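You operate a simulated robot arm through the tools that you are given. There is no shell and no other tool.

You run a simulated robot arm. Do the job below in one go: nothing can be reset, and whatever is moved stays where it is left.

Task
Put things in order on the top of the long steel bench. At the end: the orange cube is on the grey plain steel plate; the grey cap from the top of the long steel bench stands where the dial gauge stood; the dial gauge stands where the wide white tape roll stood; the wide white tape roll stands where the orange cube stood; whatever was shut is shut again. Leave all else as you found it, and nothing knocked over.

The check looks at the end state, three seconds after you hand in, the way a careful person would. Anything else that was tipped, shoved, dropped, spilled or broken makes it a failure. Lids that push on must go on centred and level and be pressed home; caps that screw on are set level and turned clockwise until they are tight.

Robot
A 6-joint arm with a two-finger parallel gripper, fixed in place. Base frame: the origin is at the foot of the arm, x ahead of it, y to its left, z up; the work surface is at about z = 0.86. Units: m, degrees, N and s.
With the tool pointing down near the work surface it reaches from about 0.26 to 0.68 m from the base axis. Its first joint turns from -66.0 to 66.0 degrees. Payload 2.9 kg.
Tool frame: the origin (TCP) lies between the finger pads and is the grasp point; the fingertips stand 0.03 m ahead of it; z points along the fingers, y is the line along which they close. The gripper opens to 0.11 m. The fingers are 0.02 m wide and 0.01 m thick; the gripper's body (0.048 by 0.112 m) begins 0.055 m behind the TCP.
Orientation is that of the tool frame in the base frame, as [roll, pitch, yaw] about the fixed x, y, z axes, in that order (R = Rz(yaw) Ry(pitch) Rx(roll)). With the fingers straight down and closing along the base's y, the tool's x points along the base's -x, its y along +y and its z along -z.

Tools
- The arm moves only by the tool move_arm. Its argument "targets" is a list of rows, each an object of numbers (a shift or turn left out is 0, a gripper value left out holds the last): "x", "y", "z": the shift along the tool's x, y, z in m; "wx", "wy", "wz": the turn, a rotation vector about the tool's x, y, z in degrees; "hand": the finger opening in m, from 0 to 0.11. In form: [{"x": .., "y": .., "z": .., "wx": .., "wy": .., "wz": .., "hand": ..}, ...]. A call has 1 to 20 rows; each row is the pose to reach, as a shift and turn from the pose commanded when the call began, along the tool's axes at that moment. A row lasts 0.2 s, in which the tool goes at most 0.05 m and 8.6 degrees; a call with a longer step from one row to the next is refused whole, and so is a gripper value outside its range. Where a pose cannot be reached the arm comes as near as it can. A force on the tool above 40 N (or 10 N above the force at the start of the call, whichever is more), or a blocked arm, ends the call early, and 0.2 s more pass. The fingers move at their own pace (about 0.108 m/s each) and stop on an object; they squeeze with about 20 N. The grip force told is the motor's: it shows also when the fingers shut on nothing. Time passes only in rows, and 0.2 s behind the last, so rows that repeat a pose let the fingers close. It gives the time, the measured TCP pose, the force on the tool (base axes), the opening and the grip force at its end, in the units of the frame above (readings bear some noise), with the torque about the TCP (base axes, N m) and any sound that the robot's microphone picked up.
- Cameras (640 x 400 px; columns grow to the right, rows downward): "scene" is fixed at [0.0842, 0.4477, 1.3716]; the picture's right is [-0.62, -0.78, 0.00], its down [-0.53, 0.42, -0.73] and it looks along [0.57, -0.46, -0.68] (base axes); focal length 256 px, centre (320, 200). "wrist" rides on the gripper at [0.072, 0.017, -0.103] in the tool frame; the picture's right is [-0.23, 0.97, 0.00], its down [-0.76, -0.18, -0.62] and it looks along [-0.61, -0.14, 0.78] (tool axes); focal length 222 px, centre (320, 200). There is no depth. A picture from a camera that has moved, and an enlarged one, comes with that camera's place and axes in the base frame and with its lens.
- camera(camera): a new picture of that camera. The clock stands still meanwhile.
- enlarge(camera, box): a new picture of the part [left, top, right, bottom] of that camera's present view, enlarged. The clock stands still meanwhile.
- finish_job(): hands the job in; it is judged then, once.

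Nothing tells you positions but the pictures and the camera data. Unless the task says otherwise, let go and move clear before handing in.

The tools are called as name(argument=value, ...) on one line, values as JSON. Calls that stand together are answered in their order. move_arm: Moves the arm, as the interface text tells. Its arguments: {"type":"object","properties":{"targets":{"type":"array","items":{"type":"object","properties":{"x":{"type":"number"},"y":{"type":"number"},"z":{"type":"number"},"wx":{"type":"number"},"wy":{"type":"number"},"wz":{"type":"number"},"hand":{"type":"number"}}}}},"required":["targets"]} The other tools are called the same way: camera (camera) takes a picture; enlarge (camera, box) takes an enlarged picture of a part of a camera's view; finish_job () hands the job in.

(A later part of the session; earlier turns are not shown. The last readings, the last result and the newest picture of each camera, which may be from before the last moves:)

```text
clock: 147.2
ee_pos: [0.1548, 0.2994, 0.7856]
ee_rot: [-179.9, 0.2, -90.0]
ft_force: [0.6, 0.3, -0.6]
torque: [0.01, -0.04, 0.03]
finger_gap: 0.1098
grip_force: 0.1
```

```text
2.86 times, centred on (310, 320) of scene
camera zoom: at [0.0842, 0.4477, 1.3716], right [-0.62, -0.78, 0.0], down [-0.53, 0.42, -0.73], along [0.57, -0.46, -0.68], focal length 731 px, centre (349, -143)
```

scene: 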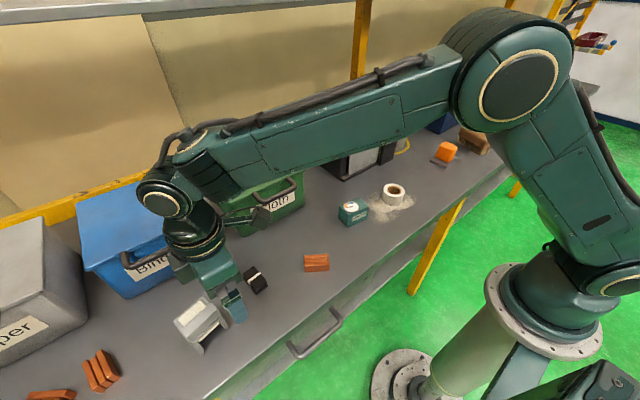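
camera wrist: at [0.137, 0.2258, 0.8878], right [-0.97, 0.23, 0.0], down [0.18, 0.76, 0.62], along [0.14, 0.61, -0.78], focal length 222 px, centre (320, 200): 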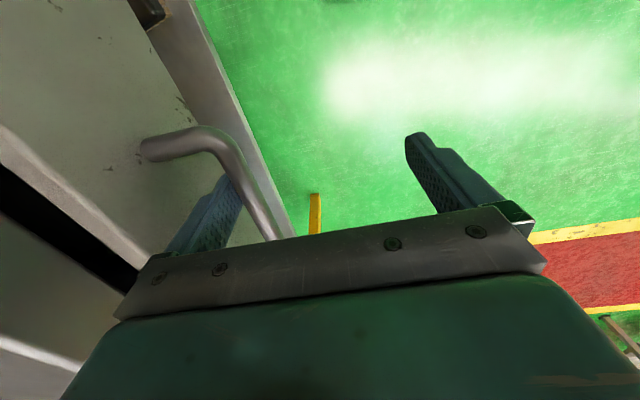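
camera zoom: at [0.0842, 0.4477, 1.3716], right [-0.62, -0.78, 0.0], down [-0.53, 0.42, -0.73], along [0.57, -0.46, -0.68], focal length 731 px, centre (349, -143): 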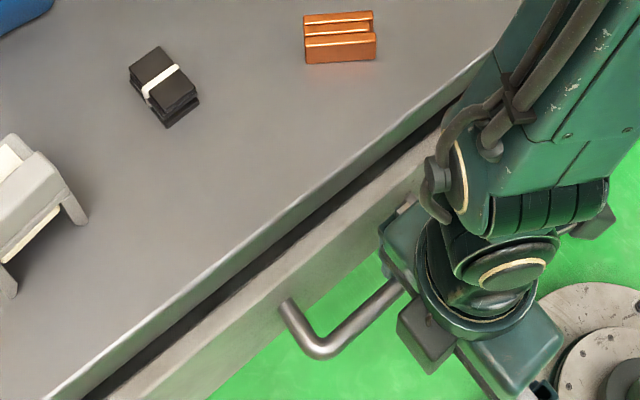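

The drawer slides out. I'll pull on to the first joint's limit.

move_arm(targets=[{"y": 0.008, "x": 0.003}, {"y": 0.016, "x": 0.006}, {"y": 0.022, "x": 0.01}, {"y": 0.026, "x": 0.012}, {"y": 0.026, "x": 0.012}])

enlarge(camera="scene", box=[200, 250, 400, 400])

camera(camera="wrist")

```text
clock: 148.4
ee_pos: [0.1408, 0.2849, 0.7855]
ee_rot: [179.9, 0.1, -90.0]
ft_force: [0.2, 0.3, 0.2]
torque: [0.0, -0.01, -0.02]
finger_gap: 0.11
grip_force: 0.0
out of reach, approached as far as the arm can: row 2, 3, 4, 5
```

```text
2.67 times, centred on (300, 325) of scene
camera zoom: at [0.0842, 0.4477, 1.3716], right [-0.62, -0.78, 0.0], down [-0.53, 0.42, -0.73], along [0.57, -0.46, -0.68], focal length 682 px, centre (373, -133)
```

zoom: 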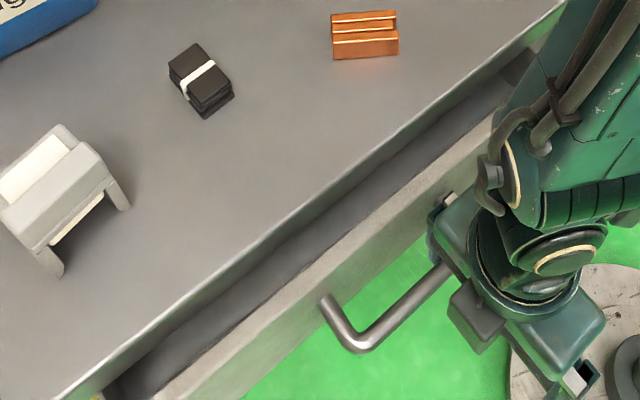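

```text
taken
camera wrist: at [0.1231, 0.2124, 0.8877], right [-0.97, 0.23, 0.0], down [0.18, 0.76, 0.62], along [0.14, 0.61, -0.78], focal length 222 px, centre (320, 200)
```

wrist: 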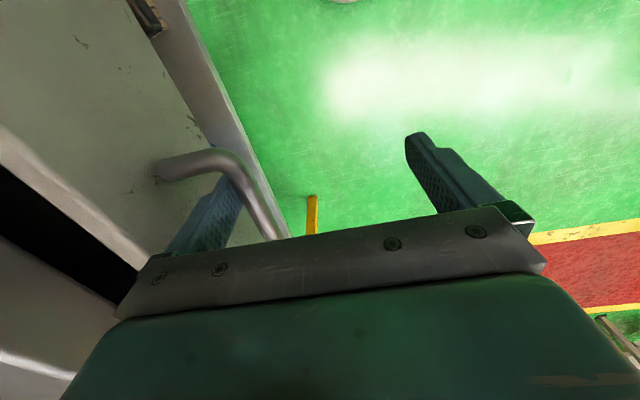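

The drawer is open about 5 cm. I'll turn the hand about the hooked finger to get the room to pull further.

move_arm(targets=[{"x": 0.0089, "y": -0.0007, "wz": -8.5}, {"x": 0.0175, "y": -0.0026, "wz": -17}, {"x": 0.0258, "y": -0.0058, "wz": -25.5}, {"x": 0.0336, "y": -0.0103, "wz": -34}, {"x": 0.0405, "y": -0.0158, "wz": -42.5}, {"x": 0.0466, "y": -0.0222, "wz": -51}, {"x": 0.0466, "y": -0.0222, "wz": -51}])

camera(camera="wrist")

enlarge(camera="scene", box=[200, 250, 400, 400])

```text
clock: 150.0
ee_pos: [0.1639, 0.2397, 0.785]
ee_rot: [-179.8, 0.0, -38.9]
ft_force: [0.4, -0.1, 0.5]
torque: [-0.02, 0.02, -0.01]
finger_gap: 0.1101
grip_force: 0.1
```

```text
taken
camera wrist: at [0.2085, 0.1793, 0.888], right [-0.79, -0.61, 0.0], down [-0.48, 0.62, 0.62], along [-0.38, 0.49, -0.78], focal length 222 px, centre (320, 200)
```

wrist: 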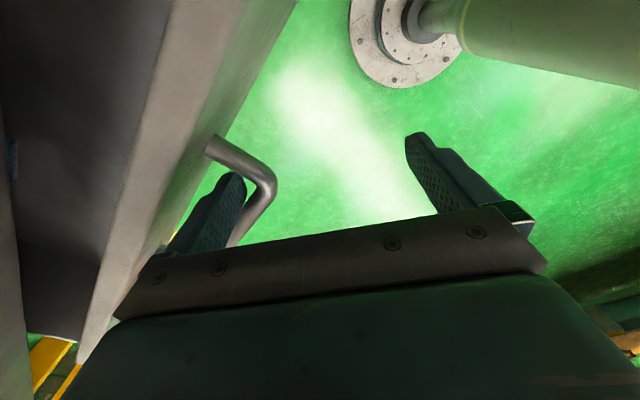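

```text
2.67 times, centred on (300, 325) of scene
camera zoom: at [0.0842, 0.4477, 1.3716], right [-0.62, -0.78, 0.0], down [-0.53, 0.42, -0.73], along [0.57, -0.46, -0.68], focal length 682 px, centre (373, -133)
```

zoom: 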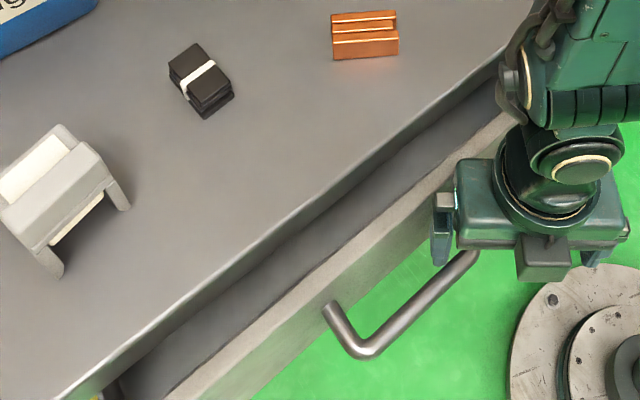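

enlarge(camera="wrist", box=[0, 60, 260, 300])

```text
1.67 times, centred on (130, 180) of wrist
camera zoom: at [0.2085, 0.1793, 0.888], right [-0.79, -0.61, 0.0], down [-0.48, 0.62, 0.62], along [-0.38, 0.49, -0.78], focal length 370 px, centre (637, 233)
```

zoom: 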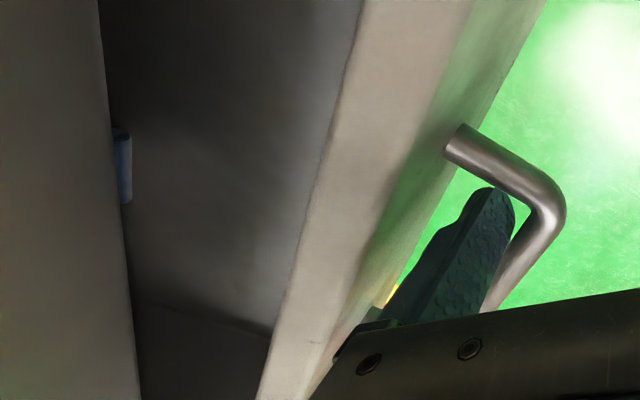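

Something blue is showing inside the drawer. I'll pull it further open.

move_arm(targets=[{"x": -0.0078, "y": 0.0063}, {"x": -0.0156, "y": 0.0126}, {"x": -0.0233, "y": 0.0188}, {"x": -0.0311, "y": 0.0251}, {"x": -0.0389, "y": 0.0314}, {"x": -0.0412, "y": 0.0333}, {"x": -0.0412, "y": 0.0333}])

camera(camera="wrist")

enlarge(camera="scene", box=[180, 250, 380, 400])

```text
clock: 151.6
ee_pos: [0.1158, 0.2354, 0.7847]
ee_rot: [179.9, 0.1, -38.9]
ft_force: [-0.6, 0.2, -0.1]
torque: [0.02, 0.0, 0.01]
finger_gap: 0.11
grip_force: 0.0
out of reach, approached as far as the arm can: row 5, 6, 7
```

```text
taken
camera wrist: at [0.161, 0.176, 0.8871], right [-0.79, -0.61, 0.0], down [-0.48, 0.62, 0.62], along [-0.38, 0.49, -0.78], focal length 222 px, centre (320, 200)
```

wrist: 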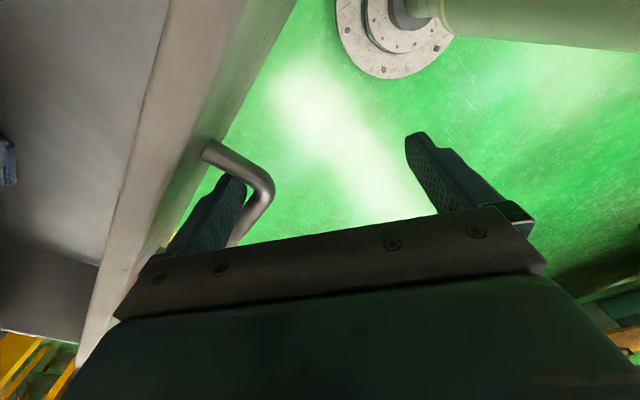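

```text
2.67 times, centred on (280, 325) of scene
camera zoom: at [0.0842, 0.4477, 1.3716], right [-0.62, -0.78, 0.0], down [-0.53, 0.42, -0.73], along [0.57, -0.46, -0.68], focal length 682 px, centre (427, -133)
```

zoom: 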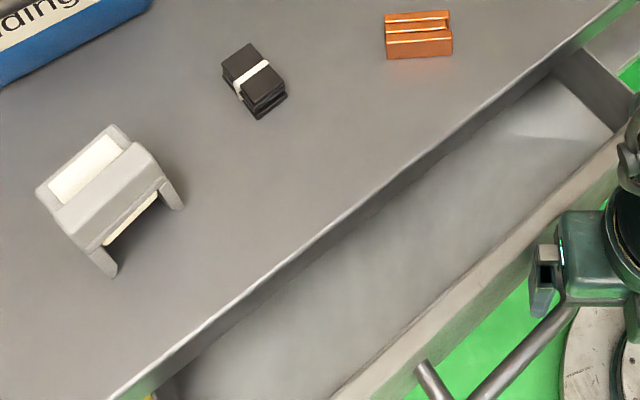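

The drawer is open about 10 cm. I'll lift the hand straight out and look in from above.

move_arm(targets=[{"z": -0.02}, {"z": -0.05}, {"z": -0.09}, {"z": -0.13}, {"z": -0.17}, {"z": -0.2}, {"z": -0.2}])

camera(camera="wrist")

camera(camera="scene")

```text
clock: 153.2
ee_pos: [0.1153, 0.2351, 0.9829]
ee_rot: [-180.0, 0.1, -39.0]
ft_force: [0.2, 0.1, 0.1]
torque: [0.02, 0.0, -0.04]
finger_gap: 0.11
grip_force: 0.0
```

```text
taken
camera wrist: at [0.1605, 0.1752, 1.0861], right [-0.79, -0.61, 0.0], down [-0.48, 0.62, 0.63], along [-0.38, 0.49, -0.78], focal length 222 px, centre (320, 200)
```

wrist: 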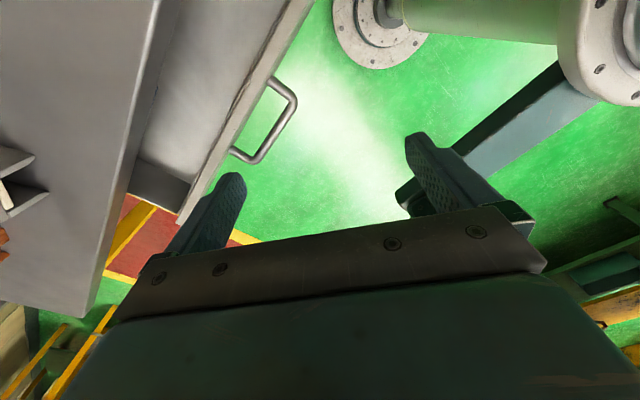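

```text
taken
```

scene: 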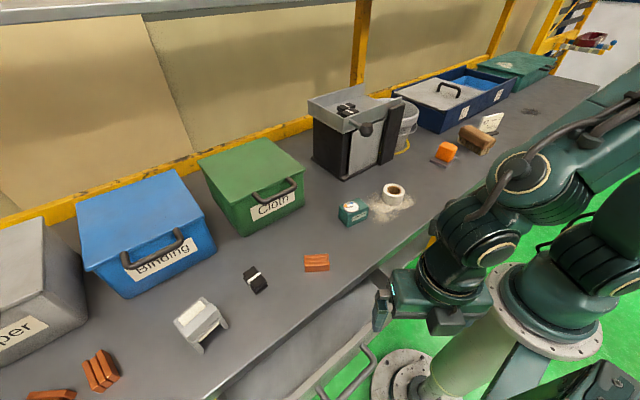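

move_arm(targets=[{"x": 0.02, "y": -0.016, "hand": 0.06}, {"x": 0.045, "y": -0.036, "hand": 0.0}, {"x": 0.0723, "y": -0.0585, "hand": 0.0}, {"x": 0.0723, "y": -0.0585, "hand": 0.0}])

camera(camera="wrist")

enlarge(camera="scene", box=[220, 240, 420, 390])

```text
clock: 154.2
ee_pos: [0.2112, 0.2349, 0.9841]
ee_rot: [-179.9, 0.0, -39.0]
ft_force: [0.3, 0.1, -0.8]
torque: [0.01, -0.01, 0.01]
finger_gap: 0.0
grip_force: 19.9
```

```text
taken
camera wrist: at [0.2552, 0.1745, 1.0871], right [-0.79, -0.61, 0.0], down [-0.48, 0.62, 0.62], along [-0.38, 0.49, -0.78], focal length 222 px, centre (320, 200)
```

wrist: 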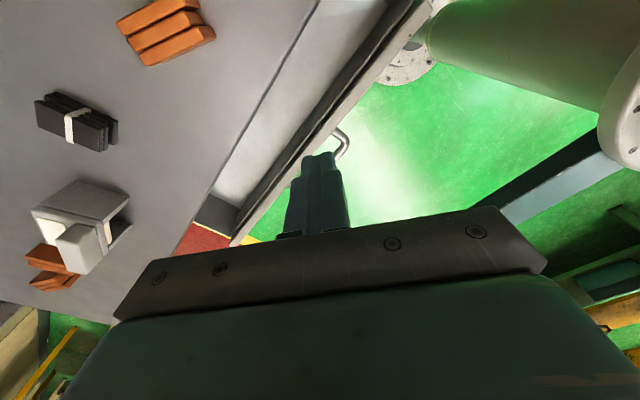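

```text
2.67 times, centred on (320, 315) of scene
camera zoom: at [0.0842, 0.4477, 1.3716], right [-0.62, -0.78, 0.0], down [-0.53, 0.42, -0.73], along [0.57, -0.46, -0.68], focal length 682 px, centre (320, -107)
```

zoom: 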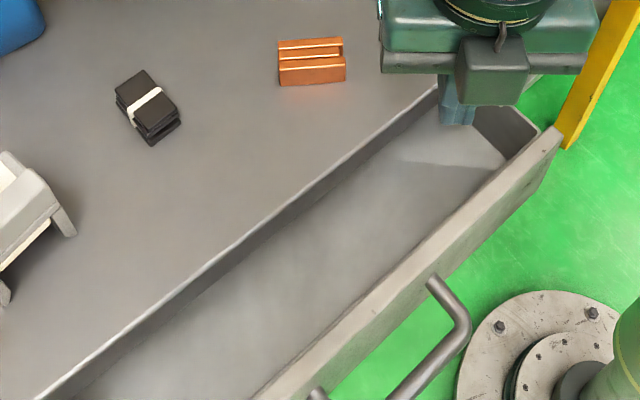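

move_arm(targets=[{"z": 0.04}, {"z": 0.08}, {"z": 0.11}, {"z": 0.135}, {"z": 0.15}, {"z": 0.158}, {"z": 0.158}])

enlarge(camera="scene", box=[220, 240, 420, 390])

```text
clock: 155.5
ee_pos: [0.2109, 0.2354, 0.8317]
ee_rot: [-179.8, -0.2, -39.1]
ft_force: [-1.2, -4.0, 14.6]
torque: [-0.13, 0.18, 0.04]
finger_gap: 0.0
grip_force: 19.7
stopped in row 6: the force on the tool passed its limit at 70 N (the readings are from after the stop); the commanded pose is now the measured one
```

```text
2.67 times, centred on (320, 315) of scene
camera zoom: at [0.0841, 0.4475, 1.3717], right [-0.62, -0.78, 0.0], down [-0.53, 0.42, -0.73], along [0.57, -0.46, -0.68], focal length 682 px, centre (320, -107)
```

zoom: 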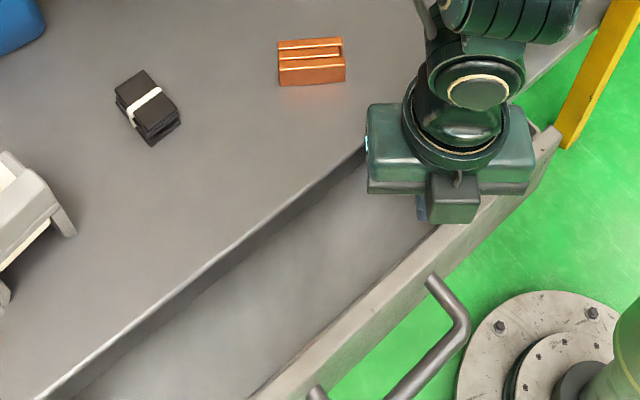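

The fingertips touched the drawer's floor at about z = 0.80. I'll rise a few millimetres and pull the drawer front from the inside.

move_arm(targets=[{"z": -0.004}, {"z": -0.004, "x": -0.0078, "y": 0.0063}, {"z": -0.004, "x": -0.0155, "y": 0.0126}, {"z": -0.004, "x": -0.0233, "y": 0.0189}, {"z": -0.004, "x": -0.0311, "y": 0.0252}, {"z": -0.004, "x": -0.0389, "y": 0.0315}, {"z": -0.004, "x": -0.0466, "y": 0.0377}, {"z": -0.004, "x": -0.0544, "y": 0.044}, {"z": -0.004, "x": -0.0622, "y": 0.0503}, {"z": -0.004, "x": -0.0699, "y": 0.0566}, {"z": -0.004, "x": -0.0699, "y": 0.0566}])

enlarge(camera="scene", box=[200, 230, 420, 400])

```text
clock: 157.9
ee_pos: [0.1179, 0.2353, 0.8354]
ee_rot: [-179.8, -0.1, -39.0]
ft_force: [0.3, 0.4, -0.1]
torque: [0.02, 0.02, -0.01]
finger_gap: 0.0
grip_force: 19.7
```

```text
2.35 times, centred on (310, 315) of scene
camera zoom: at [0.0842, 0.4477, 1.3716], right [-0.62, -0.78, 0.0], down [-0.53, 0.42, -0.73], along [0.57, -0.46, -0.68], focal length 602 px, centre (344, -71)
```

zoom: 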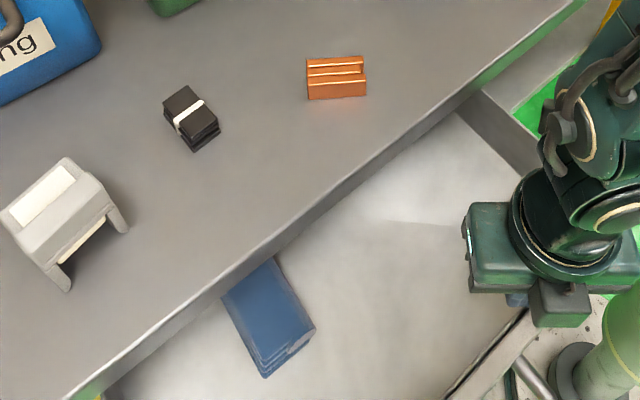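

The drawer holds a folded blue cloth so far. I'll lift out and look deeper under the bench lip.

move_arm(targets=[{"z": -0.02}, {"z": -0.05}, {"z": -0.09}, {"z": -0.12}, {"z": -0.12}])

camera(camera="wrist")

camera(camera="scene")

enlarge(camera="scene", box=[220, 260, 400, 400])

```text
clock: 159.1
ee_pos: [0.1192, 0.2358, 0.9563]
ee_rot: [-179.8, -0.2, -38.9]
ft_force: [0.1, 0.8, -0.4]
torque: [-0.02, 0.01, 0.01]
finger_gap: 0.0002
grip_force: 19.8
```

```text
taken
camera wrist: at [0.1633, 0.1761, 1.0586], right [-0.79, -0.61, 0.0], down [-0.48, 0.62, 0.62], along [-0.38, 0.49, -0.78], focal length 222 px, centre (320, 200)
```

wrist: 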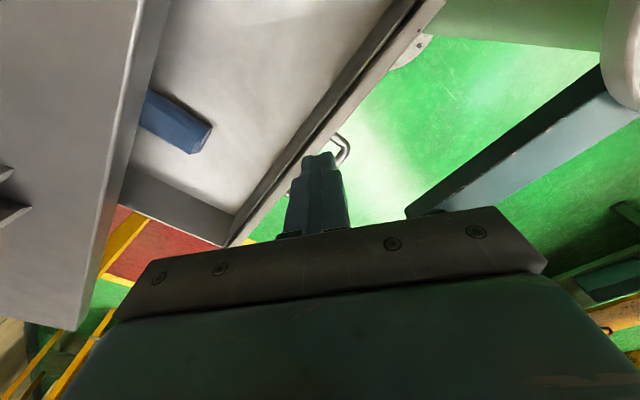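

```text
taken
```

scene: 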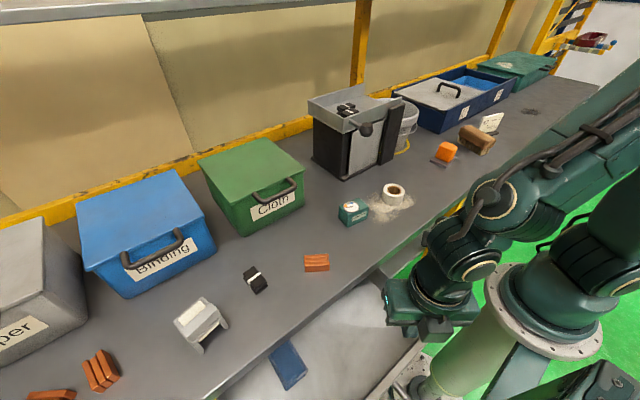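

```text
2.86 times, centred on (310, 330) of scene
camera zoom: at [0.0842, 0.4477, 1.3716], right [-0.62, -0.78, 0.0], down [-0.53, 0.42, -0.73], along [0.57, -0.46, -0.68], focal length 731 px, centre (349, -171)
```

zoom: 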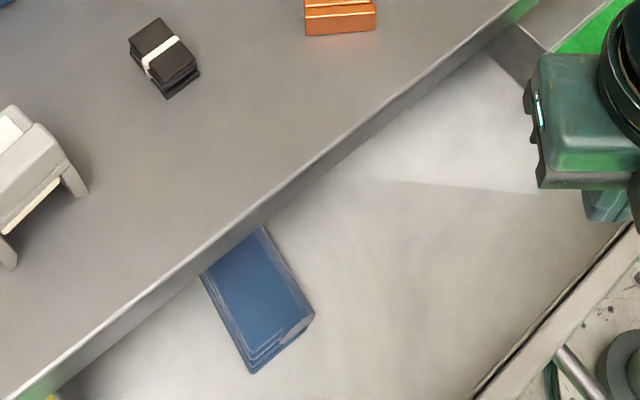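

enlarge(camera="scene", box=[260, 330, 320, 395])

enlarge(camera="wrist", box=[110, 60, 270, 180])

```text
6.15 times, centred on (290, 362) of scene
camera zoom: at [0.0842, 0.4477, 1.3716], right [-0.62, -0.78, 0.0], down [-0.53, 0.42, -0.73], along [0.57, -0.46, -0.68], focal length 1574 px, centre (505, -800)
```

zoom: 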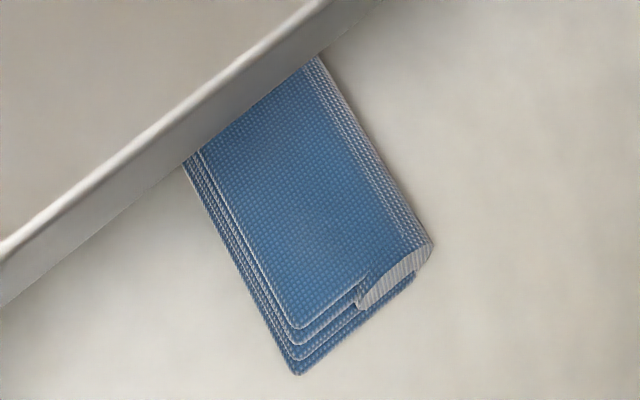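

```text
3.33 times, centred on (190, 120) of wrist
camera zoom: at [0.1633, 0.1761, 1.0586], right [-0.79, -0.61, 0.0], down [-0.48, 0.62, 0.62], along [-0.38, 0.49, -0.78], focal length 740 px, centre (753, 467)
```

zoom: 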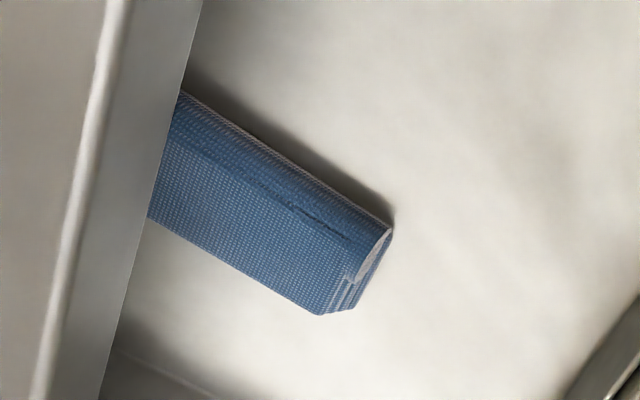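

move_arm(targets=[{"z": -0.03, "x": 0.01, "y": -0.015, "wz": 8.3}, {"z": -0.06, "x": 0.02, "y": -0.03, "wz": 16.6}, {"z": -0.08, "x": 0.03, "y": -0.045, "wz": 24.9}, {"z": -0.09, "x": 0.04, "y": -0.06, "wz": 33.2}, {"z": -0.1, "x": 0.05, "y": -0.075, "wz": 41.5}, {"z": -0.1, "x": 0.06, "y": -0.09, "wz": 49.8}, {"z": -0.1, "x": 0.07, "y": -0.11, "wz": 58.1}, {"z": -0.1, "x": 0.0775, "y": -0.1268, "wz": 66.4}, {"z": -0.1, "x": 0.0775, "y": -0.1268, "wz": 74.7}, {"z": -0.1, "x": 0.0775, "y": -0.1268, "wz": 83}, {"z": -0.1, "x": 0.0775, "y": -0.1268, "wz": 91.3}, {"z": -0.1, "x": 0.0775, "y": -0.1268, "wz": 99.6}, {"z": -0.1, "x": 0.0775, "y": -0.1268, "wz": 107.9}, {"z": -0.1, "x": 0.0775, "y": -0.1268, "wz": 116.2}, {"z": -0.1, "x": 0.0775, "y": -0.1268, "wz": 124.5}, {"z": -0.1, "x": 0.0775, "y": -0.1268, "wz": 132.8}, {"z": -0.1, "x": 0.0775, "y": -0.1268, "wz": 141}, {"z": -0.1, "x": 0.0775, "y": -0.1268, "wz": 141}])

```text
clock: 162.9
ee_pos: [0.2595, 0.2833, 1.056]
ee_rot: [179.9, 0.2, 179.7]
ft_force: [-0.7, 0.3, 0.4]
torque: [0.01, 0.0, 0.02]
finger_gap: 0.0001
grip_force: 20.5
```

move_arm(targets=[{"wy": -8, "z": 0.02, "y": 0.005}, {"wy": -16, "z": 0.05, "y": 0.01}, {"wy": -24, "z": 0.08, "y": 0.015}, {"wy": -30, "z": 0.11, "y": 0.017}, {"wy": -30, "z": 0.13, "y": 0.017}, {"wy": -30, "z": 0.142, "y": 0.017}, {"wy": -30, "z": 0.142, "y": 0.017}])

camera(camera="wrist")

```text
clock: 164.5
ee_pos: [0.276, 0.2921, 0.9142]
ee_rot: [179.8, 30.3, 179.9]
ft_force: [-0.8, 0.1, -0.7]
torque: [-0.01, -0.02, 0.01]
finger_gap: 0.0001
grip_force: 19.8
out of reach, approached as far as the arm can: row 4, 5, 6, 7
```

```text
taken
camera wrist: at [0.1607, 0.3085, 0.9668], right [0.2, 0.97, 0.12], down [0.35, -0.18, 0.92], along [0.92, -0.14, -0.37], focal length 222 px, centre (320, 200)
```

wrist: 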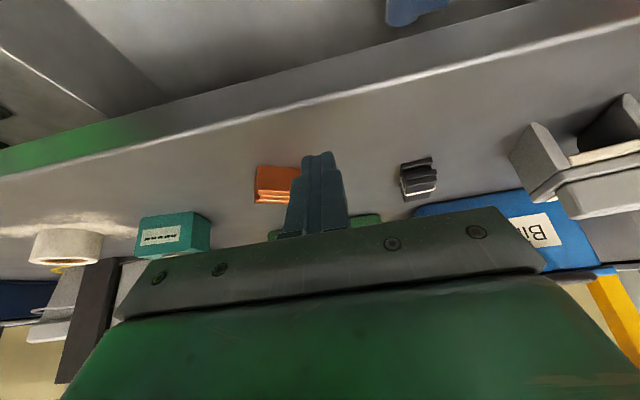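

I can't see under the lip from here. I'll open the drawer further with the fingers tilted back towards the robot, which gives more reach near the base.

move_arm(targets=[{"z": -0.03, "wy": 8}, {"z": -0.06, "wy": 16}, {"z": -0.08, "wy": 24}, {"z": -0.08, "wy": 30}, {"z": -0.08, "wy": 30}])

```text
clock: 165.7
ee_pos: [0.2341, 0.2933, 0.9823]
ee_rot: [180.0, 0.1, -180.0]
ft_force: [0.5, -0.4, 0.1]
torque: [0.0, 0.01, 0.01]
finger_gap: 0.0
grip_force: 20.2
```

move_arm(targets=[{"x": 0.015, "y": -0.012, "wy": 7}, {"x": 0.03, "y": -0.025, "wy": 14}, {"x": 0.045, "y": -0.037, "wy": 21, "z": 0.01}, {"x": 0.054, "y": -0.043, "wy": 28, "z": 0.03}, {"x": 0.054, "y": -0.043, "wy": 30, "z": 0.05}, {"x": 0.054, "y": -0.043, "wy": 30, "z": 0.05}])

camera(camera="wrist")

enlarge(camera="scene", box=[220, 220, 440, 400])

```text
clock: 167.1
ee_pos: [0.1823, 0.2512, 0.9316]
ee_rot: [179.7, -29.9, -179.9]
ft_force: [-0.2, -0.8, 0.6]
torque: [0.02, 0.04, 0.01]
finger_gap: 0.0
grip_force: 19.6
```

```text
taken
camera wrist: at [0.1692, 0.2683, 1.0563], right [0.2, 0.97, -0.11], down [0.97, -0.18, 0.16], along [0.14, -0.14, -0.98], focal length 222 px, centre (320, 200)
```

wrist: 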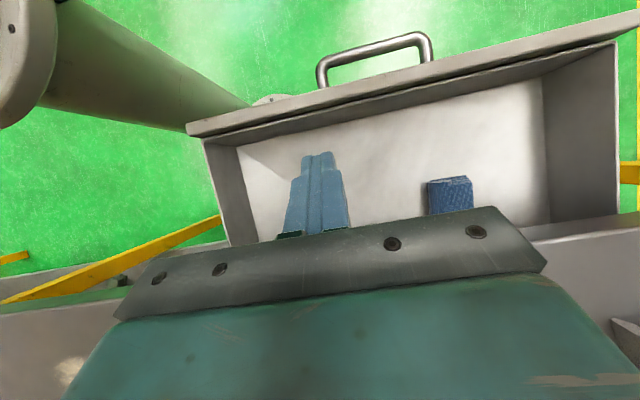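

```text
2.22 times, centred on (330, 310) of scene
camera zoom: at [0.0842, 0.4477, 1.3716], right [-0.62, -0.78, 0.0], down [-0.53, 0.42, -0.73], along [0.57, -0.46, -0.68], focal length 568 px, centre (298, -44)
```

zoom: 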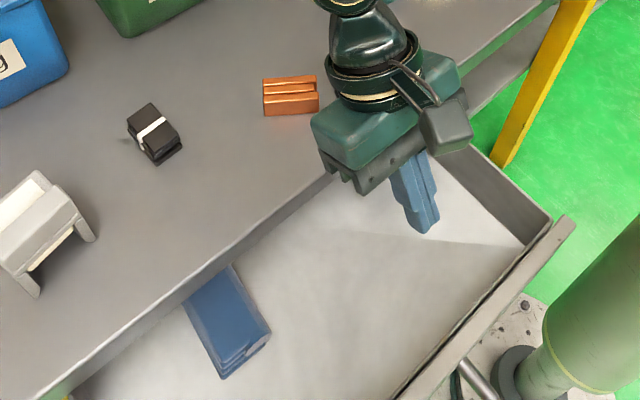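

move_arm(targets=[{"x": -0.015, "z": 0.026}, {"x": -0.03, "z": 0.052}, {"x": -0.04, "z": 0.069}, {"x": -0.046, "z": 0.08}, {"x": -0.0372, "z": 0.085}, {"x": -0.0286, "z": 0.09}, {"x": -0.0199, "z": 0.095}, {"x": -0.0112, "z": 0.1}, {"x": -0.0026, "z": 0.105}, {"x": 0.0061, "z": 0.11}, {"x": 0.0147, "z": 0.115}, {"x": 0.0234, "z": 0.12}, {"x": 0.032, "z": 0.125}, {"x": 0.0407, "z": 0.13}, {"x": 0.0494, "z": 0.135}, {"x": 0.058, "z": 0.14}, {"x": 0.058, "z": 0.14}])

camera(camera="wrist")

enlarge(camera="scene", box=[200, 220, 440, 400])

```text
clock: 170.7
ee_pos: [0.0627, 0.2531, 0.8382]
ee_rot: [179.9, -29.8, -179.9]
ft_force: [-0.2, 0.4, 0.1]
torque: [-0.03, 0.0, 0.01]
finger_gap: 0.0
grip_force: 19.9
```

```text
taken
camera wrist: at [0.0499, 0.2686, 0.9636], right [0.2, 0.97, -0.11], down [0.97, -0.18, 0.16], along [0.14, -0.14, -0.98], focal length 222 px, centre (320, 200)
```

wrist: 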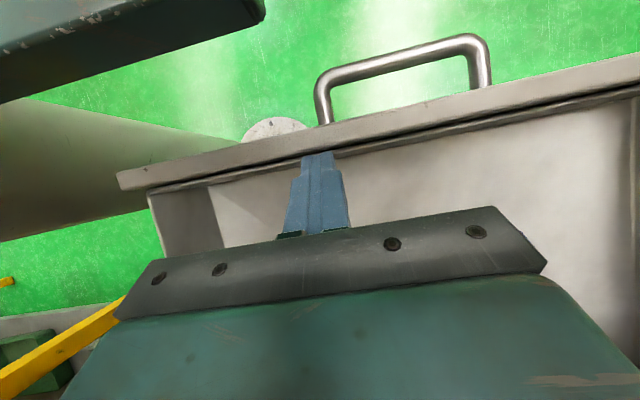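

```text
2.22 times, centred on (320, 310) of scene
camera zoom: at [0.0842, 0.4477, 1.3716], right [-0.62, -0.78, 0.0], down [-0.53, 0.42, -0.73], along [0.57, -0.46, -0.68], focal length 568 px, centre (320, -44)
```

zoom: 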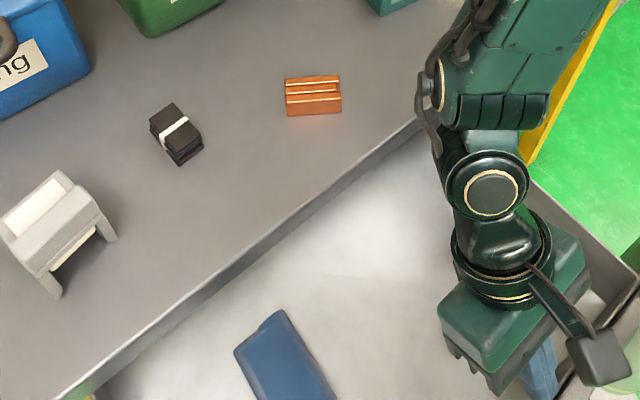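

move_arm(targets=[{"x": 0.01, "z": -0.017}, {"x": 0.02, "z": -0.04}, {"x": 0.03, "z": -0.07}, {"x": 0.0, "z": -0.1}, {"x": -0.03, "z": -0.12}, {"x": -0.06, "z": -0.14}, {"x": -0.06, "z": -0.14}])

camera(camera="wrist")

camera(camera="scene")

```text
clock: 172.3
ee_pos: [0.1838, 0.2524, 0.9313]
ee_rot: [179.9, -29.7, 180.0]
ft_force: [0.9, -0.5, -0.6]
torque: [-0.04, 0.02, 0.05]
finger_gap: 0.0002
grip_force: 20.0
```

```text
taken
camera wrist: at [0.1711, 0.2676, 1.056], right [0.2, 0.97, -0.11], down [0.97, -0.18, 0.16], along [0.14, -0.14, -0.98], focal length 222 px, centre (320, 200)
```

wrist: 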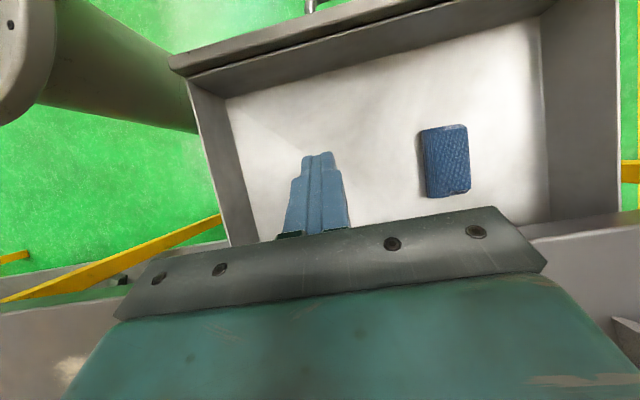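

```text
taken
```

scene: 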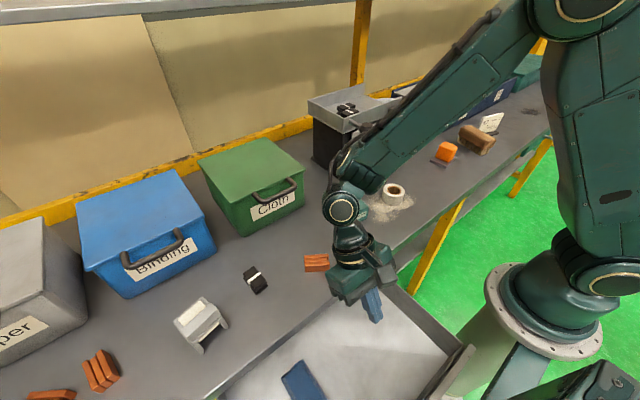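

The drawer holds only the folded cloth. Before shutting it, I'll examine the hopper front closely for a door or latch.

enlarge(camera="wrist", box=[160, 20, 640, 260])

enlarge(camera="scene", box=[300, 80, 420, 190])

```text
1.33 times, centred on (400, 140) of wrist
camera zoom: at [0.1711, 0.2676, 1.056], right [0.2, 0.97, -0.11], down [0.97, -0.18, 0.16], along [0.14, -0.14, -0.98], focal length 296 px, centre (213, 280)
```

zoom: 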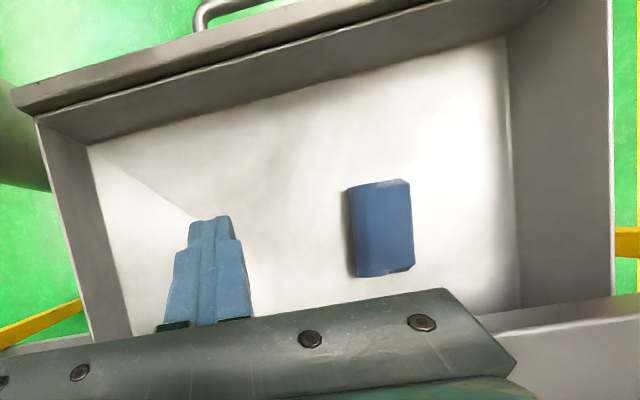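

```text
3.64 times, centred on (360, 135) of scene
camera zoom: at [0.0842, 0.4477, 1.3716], right [-0.62, -0.78, 0.0], down [-0.53, 0.42, -0.73], along [0.57, -0.46, -0.68], focal length 930 px, centre (174, 436)
```

zoom: 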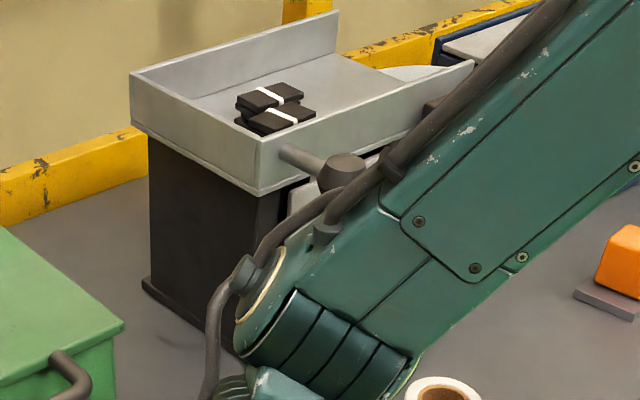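

move_arm(targets=[{"x": 0.015, "z": -0.026, "wy": -4}, {"x": 0.03, "z": -0.052, "wy": -12}, {"x": 0.02, "z": -0.07, "wy": -20}, {"x": 0.0, "z": -0.085, "wy": -28, "y": 0.02}, {"x": -0.02, "z": -0.095, "wy": -30, "y": 0.04}, {"x": -0.04, "z": -0.105, "wy": -30, "y": 0.06}, {"x": -0.04, "z": -0.105, "wy": -30, "y": 0.06}])

```text
clock: 173.9
ee_pos: [0.2701, 0.311, 1.003]
ee_rot: [179.9, 0.1, 179.9]
ft_force: [0.0, 0.5, -1.1]
torque: [0.03, 0.02, 0.02]
finger_gap: 0.0
grip_force: 20.0
```

move_arm(targets=[{"x": 0.01, "y": 0.005, "wy": -8}, {"x": 0.018, "y": 0.01, "wy": -16, "z": 0.02}, {"x": 0.024, "y": 0.015, "wy": -24, "z": 0.05}, {"x": 0.025, "y": 0.018, "wy": -30, "z": 0.075}, {"x": 0.025, "y": 0.018, "wy": -30, "z": 0.075}])

camera(camera="wrist")

```text
clock: 175.1
ee_pos: [0.2859, 0.3095, 0.9273]
ee_rot: [179.8, 30.3, 179.9]
ft_force: [-0.1, 0.5, 1.0]
torque: [0.0, 0.0, 0.02]
finger_gap: 0.0001
grip_force: 19.8
out of reach, approached as far as the arm can: row 3, 4, 5
```

```text
taken
camera wrist: at [0.1697, 0.326, 0.9784], right [0.2, 0.97, 0.12], down [0.34, -0.18, 0.92], along [0.92, -0.14, -0.37], focal length 222 px, centre (320, 200)
```

wrist: 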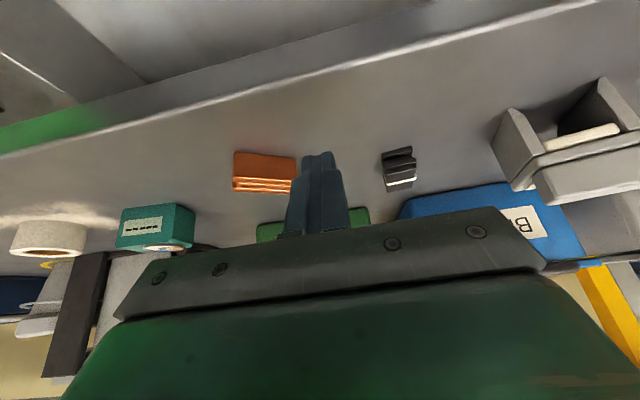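

I can't see deeper from here, and nothing else shows in the drawer. I'll retract and zoom on the rack's grey and blue caps to learn what a "cap" looks like here.

move_arm(targets=[{"z": -0.03, "wy": 8}, {"z": -0.06, "wy": 16}, {"z": -0.08, "wy": 24}, {"z": -0.09, "wy": 30, "y": -0.03}, {"z": -0.09, "wy": 30, "y": -0.07}, {"z": -0.09, "wy": 30, "y": -0.11}, {"z": -0.09, "wy": 30, "y": -0.15}, {"z": -0.09, "wy": 30, "y": -0.19}, {"z": -0.09, "wy": 30, "y": -0.23}, {"z": -0.09, "wy": 30, "y": -0.25}, {"z": -0.09, "wy": 30, "y": -0.25}])

enlarge(camera="scene", box=[565, 25, 625, 65])

enlarge(camera="scene", box=[340, 100, 400, 150])

```text
clock: 177.5
ee_pos: [0.2415, 0.0573, 1.0015]
ee_rot: [180.0, 0.2, -180.0]
ft_force: [0.3, 0.5, 0.0]
torque: [0.03, 0.01, 0.02]
finger_gap: 0.0001
grip_force: 19.8
```

```text
10.00 times, centred on (595, 45) of scene
camera zoom: at [0.0842, 0.4477, 1.3716], right [-0.62, -0.78, 0.0], down [-0.53, 0.42, -0.73], along [0.57, -0.46, -0.68], focal length 2558 px, centre (-2430, 1750)
```

zoom: 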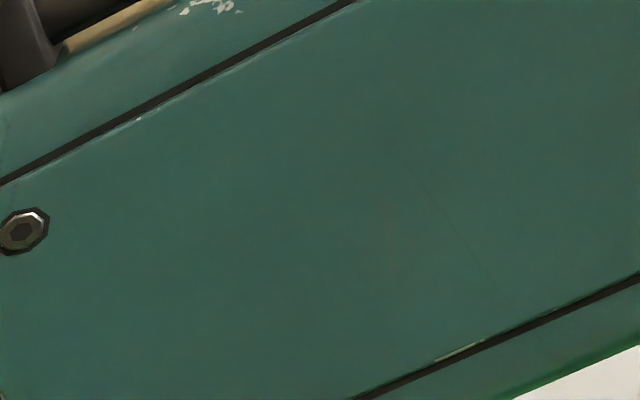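

```text
8.00 times, centred on (370, 125) of scene
camera zoom: at [0.0842, 0.4477, 1.3716], right [-0.62, -0.78, 0.0], down [-0.53, 0.42, -0.73], along [0.57, -0.46, -0.68], focal length 2046 px, centre (-80, 800)
```

zoom: 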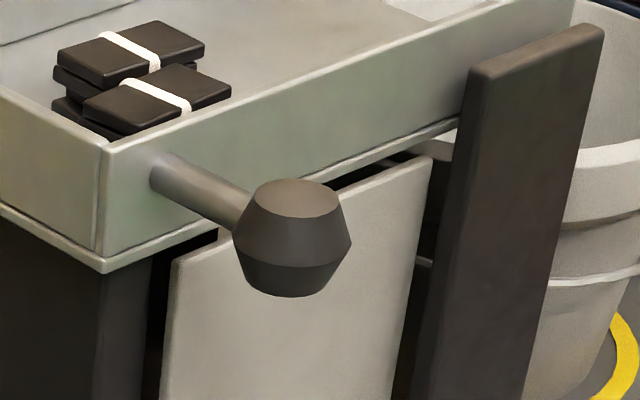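

move_arm(targets=[{"x": -0.03, "z": -0.03}, {"x": -0.06, "z": -0.06}, {"x": -0.1, "z": -0.09, "y": 0.03}, {"x": -0.1, "z": -0.1, "y": 0.06}, {"x": -0.1, "z": -0.1, "y": 0.1}, {"x": -0.1, "z": -0.1, "y": 0.13}, {"x": -0.1, "z": -0.1, "y": 0.13}])

enlarge(camera="scene", box=[565, 25, 625, 65])

camera(camera="scene")

```text
refused: row 3 steps farther than a row can; nothing moved
```

```text
10.00 times, centred on (595, 45) of scene
camera zoom: at [0.0842, 0.4477, 1.3716], right [-0.62, -0.78, 0.0], down [-0.53, 0.42, -0.73], along [0.57, -0.46, -0.68], focal length 2558 px, centre (-2430, 1750)
```

zoom: 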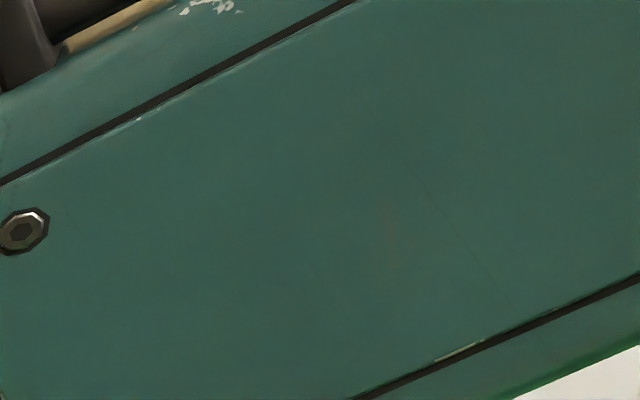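

```text
taken
```

scene: 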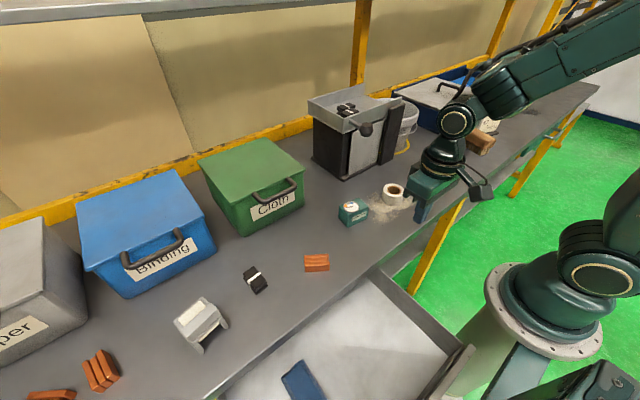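

enlarge(camera="scene", box=[220, 260, 480, 400])

move_arm(targets=[{"x": -0.03, "z": -0.03}, {"x": -0.06, "z": -0.06}, {"x": -0.08, "z": -0.08, "y": 0.03}, {"x": -0.1, "z": -0.09, "y": 0.06}, {"x": -0.1, "z": -0.1, "y": 0.1}, {"x": -0.1, "z": -0.1, "y": 0.14}, {"x": -0.1, "z": -0.1, "y": 0.18}, {"x": -0.1, "z": -0.1, "y": 0.18}])

enlarge(camera="scene", box=[565, 25, 625, 65])

```text
2.46 times, centred on (350, 330) of scene
camera zoom: at [0.0842, 0.4477, 1.3716], right [-0.62, -0.78, 0.0], down [-0.53, 0.42, -0.73], along [0.57, -0.46, -0.68], focal length 630 px, centre (246, -120)
```

zoom: 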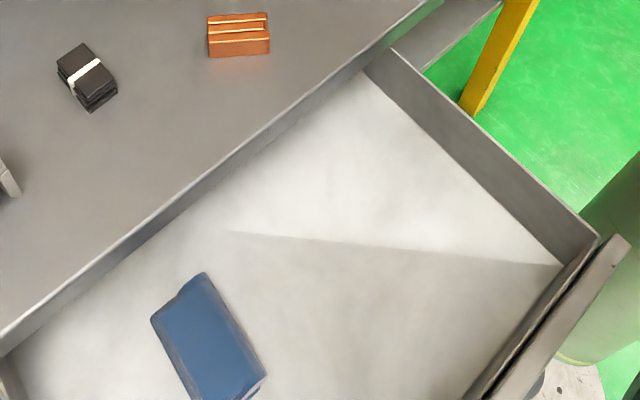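

```text
clock: 179.3
ee_pos: [0.3402, 0.2405, 1.102]
ee_rot: [179.9, 0.2, 179.9]
ft_force: [-0.7, -0.1, 0.3]
torque: [-0.03, 0.01, 0.02]
finger_gap: 0.0001
grip_force: 19.6
```

```text
10.00 times, centred on (595, 45) of scene
camera zoom: at [0.0842, 0.4477, 1.3716], right [-0.62, -0.78, 0.0], down [-0.53, 0.42, -0.73], along [0.57, -0.46, -0.68], focal length 2558 px, centre (-2430, 1750)
```

zoom: 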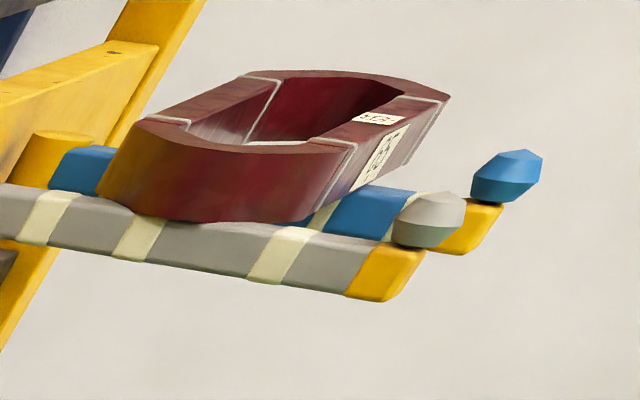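

By elimination I should still see the drawer's rear part. I'll pull it a little further, with the fingers tilted back.

move_arm(targets=[{"x": 0.03, "wy": 6}, {"x": 0.06, "z": 0.02, "wy": 12}, {"x": 0.09, "z": 0.04, "wy": 18}, {"x": 0.12, "z": 0.06, "wy": 24}, {"x": 0.15, "z": 0.09, "wy": 30}, {"x": 0.17, "z": 0.12, "wy": 36, "y": 0.005}, {"x": 0.18, "z": 0.15, "wy": 40, "y": 0.01}, {"x": 0.18, "z": 0.15, "wy": 40, "y": 0.01}])

camera(camera="wrist")

```text
clock: 181.1
ee_pos: [0.1599, 0.2491, 0.9523]
ee_rot: [179.8, -39.7, -179.9]
ft_force: [0.3, 0.2, -0.4]
torque: [0.02, 0.0, 0.01]
finger_gap: 0.0
grip_force: 20.6
```

```text
taken
camera wrist: at [0.1698, 0.2665, 1.0774], right [0.17, 0.97, -0.14], down [0.98, -0.18, -0.01], along [-0.04, -0.14, -0.99], focal length 222 px, centre (320, 200)
```

wrist: 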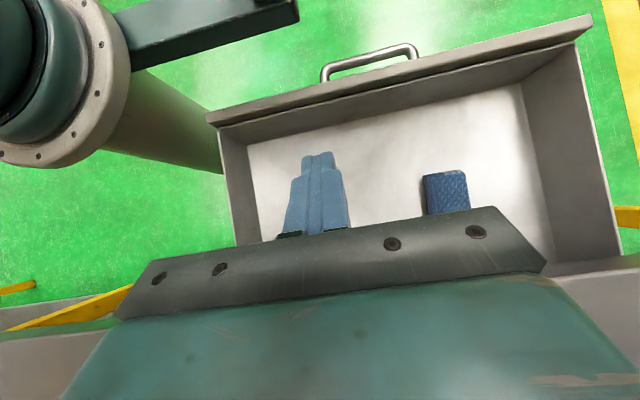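

move_arm(targets=[{"x": -0.02, "z": 0.034}, {"x": -0.04, "z": 0.068}, {"x": -0.0612, "z": 0.1}, {"x": -0.0535, "z": 0.1105}, {"x": -0.0459, "z": 0.1169}, {"x": -0.0382, "z": 0.1233}, {"x": -0.0306, "z": 0.1298}, {"x": -0.0229, "z": 0.1362}, {"x": -0.0152, "z": 0.1426}, {"x": -0.0076, "z": 0.149}, {"x": 0.0, "z": 0.1555}, {"x": 0.0077, "z": 0.1619}, {"x": 0.0154, "z": 0.1683}, {"x": 0.023, "z": 0.1748}, {"x": 0.023, "z": 0.1748}])

camera(camera="wrist")

camera(camera="scene")

```text
clock: 184.3
ee_pos: [0.0296, 0.2508, 0.8327]
ee_rot: [179.8, -39.9, -180.0]
ft_force: [-0.5, -1.5, -0.4]
torque: [-0.01, -0.01, 0.01]
finger_gap: 0.0
grip_force: 20.2
```

```text
taken
camera wrist: at [0.0399, 0.2671, 0.9586], right [0.18, 0.97, -0.14], down [0.98, -0.18, -0.01], along [-0.03, -0.14, -0.99], focal length 222 px, centre (320, 200)
```

wrist: 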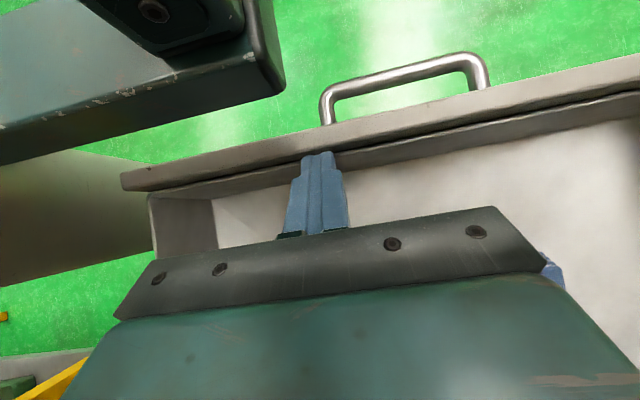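

```text
taken
```

scene: 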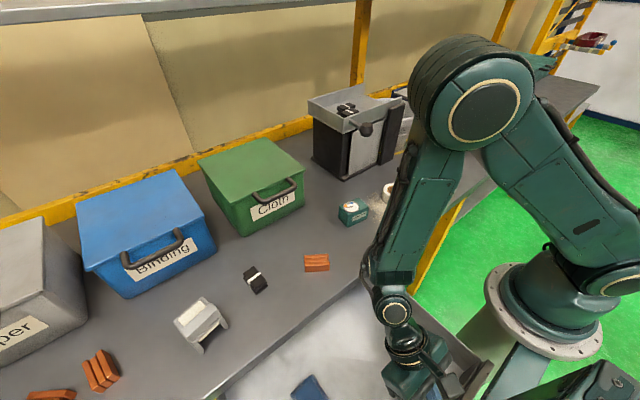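

move_arm(targets=[{"x": 0.02, "z": -0.024}, {"x": 0.035, "z": -0.05}, {"x": 0.05, "z": -0.08}, {"x": 0.03, "z": -0.1}, {"x": 0.0, "z": -0.12}, {"x": -0.03, "z": -0.14}, {"x": -0.06, "z": -0.16}, {"x": -0.08, "z": -0.17, "y": -0.03}, {"x": -0.1, "z": -0.18, "y": -0.06}, {"x": -0.1, "z": -0.18, "y": -0.1}, {"x": -0.1, "z": -0.18, "y": -0.1}])

camera(camera="scene")

enlarge(camera="scene", box=[220, 260, 480, 400])

camera(camera="wrist")

```text
clock: 186.7
ee_pos: [0.2218, 0.1513, 0.9071]
ee_rot: [179.8, -39.8, -179.9]
ft_force: [0.0, 0.4, 0.1]
torque: [0.0, 0.04, -0.01]
finger_gap: 0.0001
grip_force: 19.4
```

```text
taken
```

scene: 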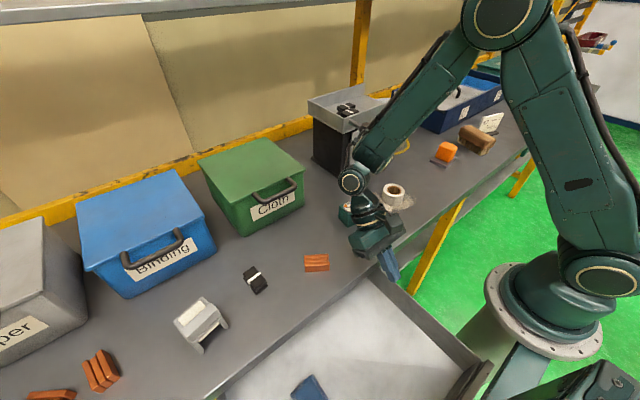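

```text
2.46 times, centred on (350, 330) of scene
camera zoom: at [0.0842, 0.4477, 1.3716], right [-0.62, -0.78, 0.0], down [-0.53, 0.42, -0.73], along [0.57, -0.46, -0.68], focal length 630 px, centre (246, -120)
```

zoom: 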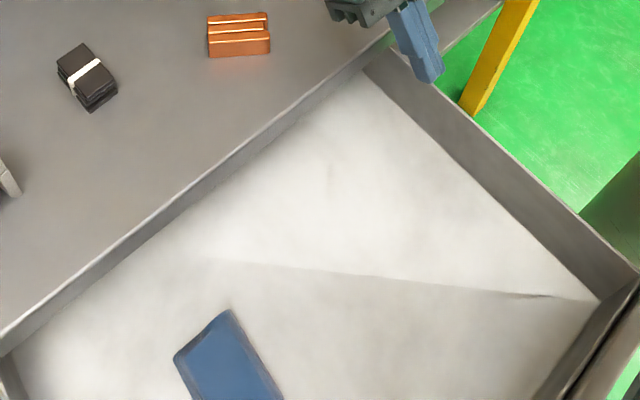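

```text
taken
camera wrist: at [0.2316, 0.1666, 1.0318], right [0.18, 0.97, -0.14], down [0.98, -0.18, -0.01], along [-0.03, -0.14, -0.99], focal length 222 px, centre (320, 200)
```

wrist: 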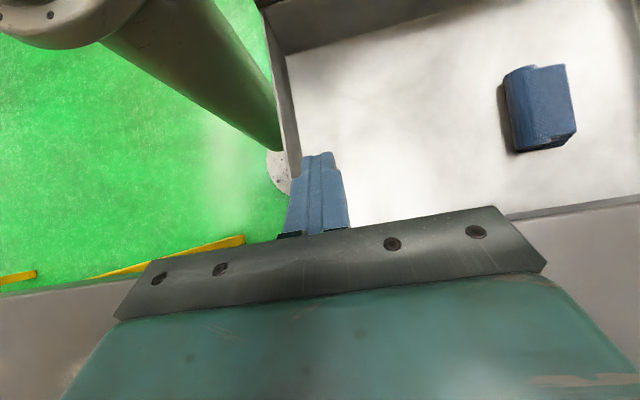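

Only the cloth is in the drawer as far as can be seen, so I'll shut it again. First I'll straighten the tool over its floor.

move_arm(targets=[{"wy": -8, "z": -0.01, "x": 0.01}, {"wy": -16, "z": -0.02, "x": 0.02}, {"wy": -24, "z": -0.03, "x": 0.02}, {"wy": -32, "z": -0.03, "x": 0.02}, {"wy": -40, "z": -0.03, "x": 0.02}, {"wy": -40, "z": -0.03, "x": 0.02}])

```text
clock: 188.1
ee_pos: [0.2257, 0.1482, 0.9432]
ee_rot: [179.9, 0.3, 180.0]
ft_force: [0.3, -0.2, -0.3]
torque: [0.0, -0.02, -0.03]
finger_gap: 0.0
grip_force: 19.9
```

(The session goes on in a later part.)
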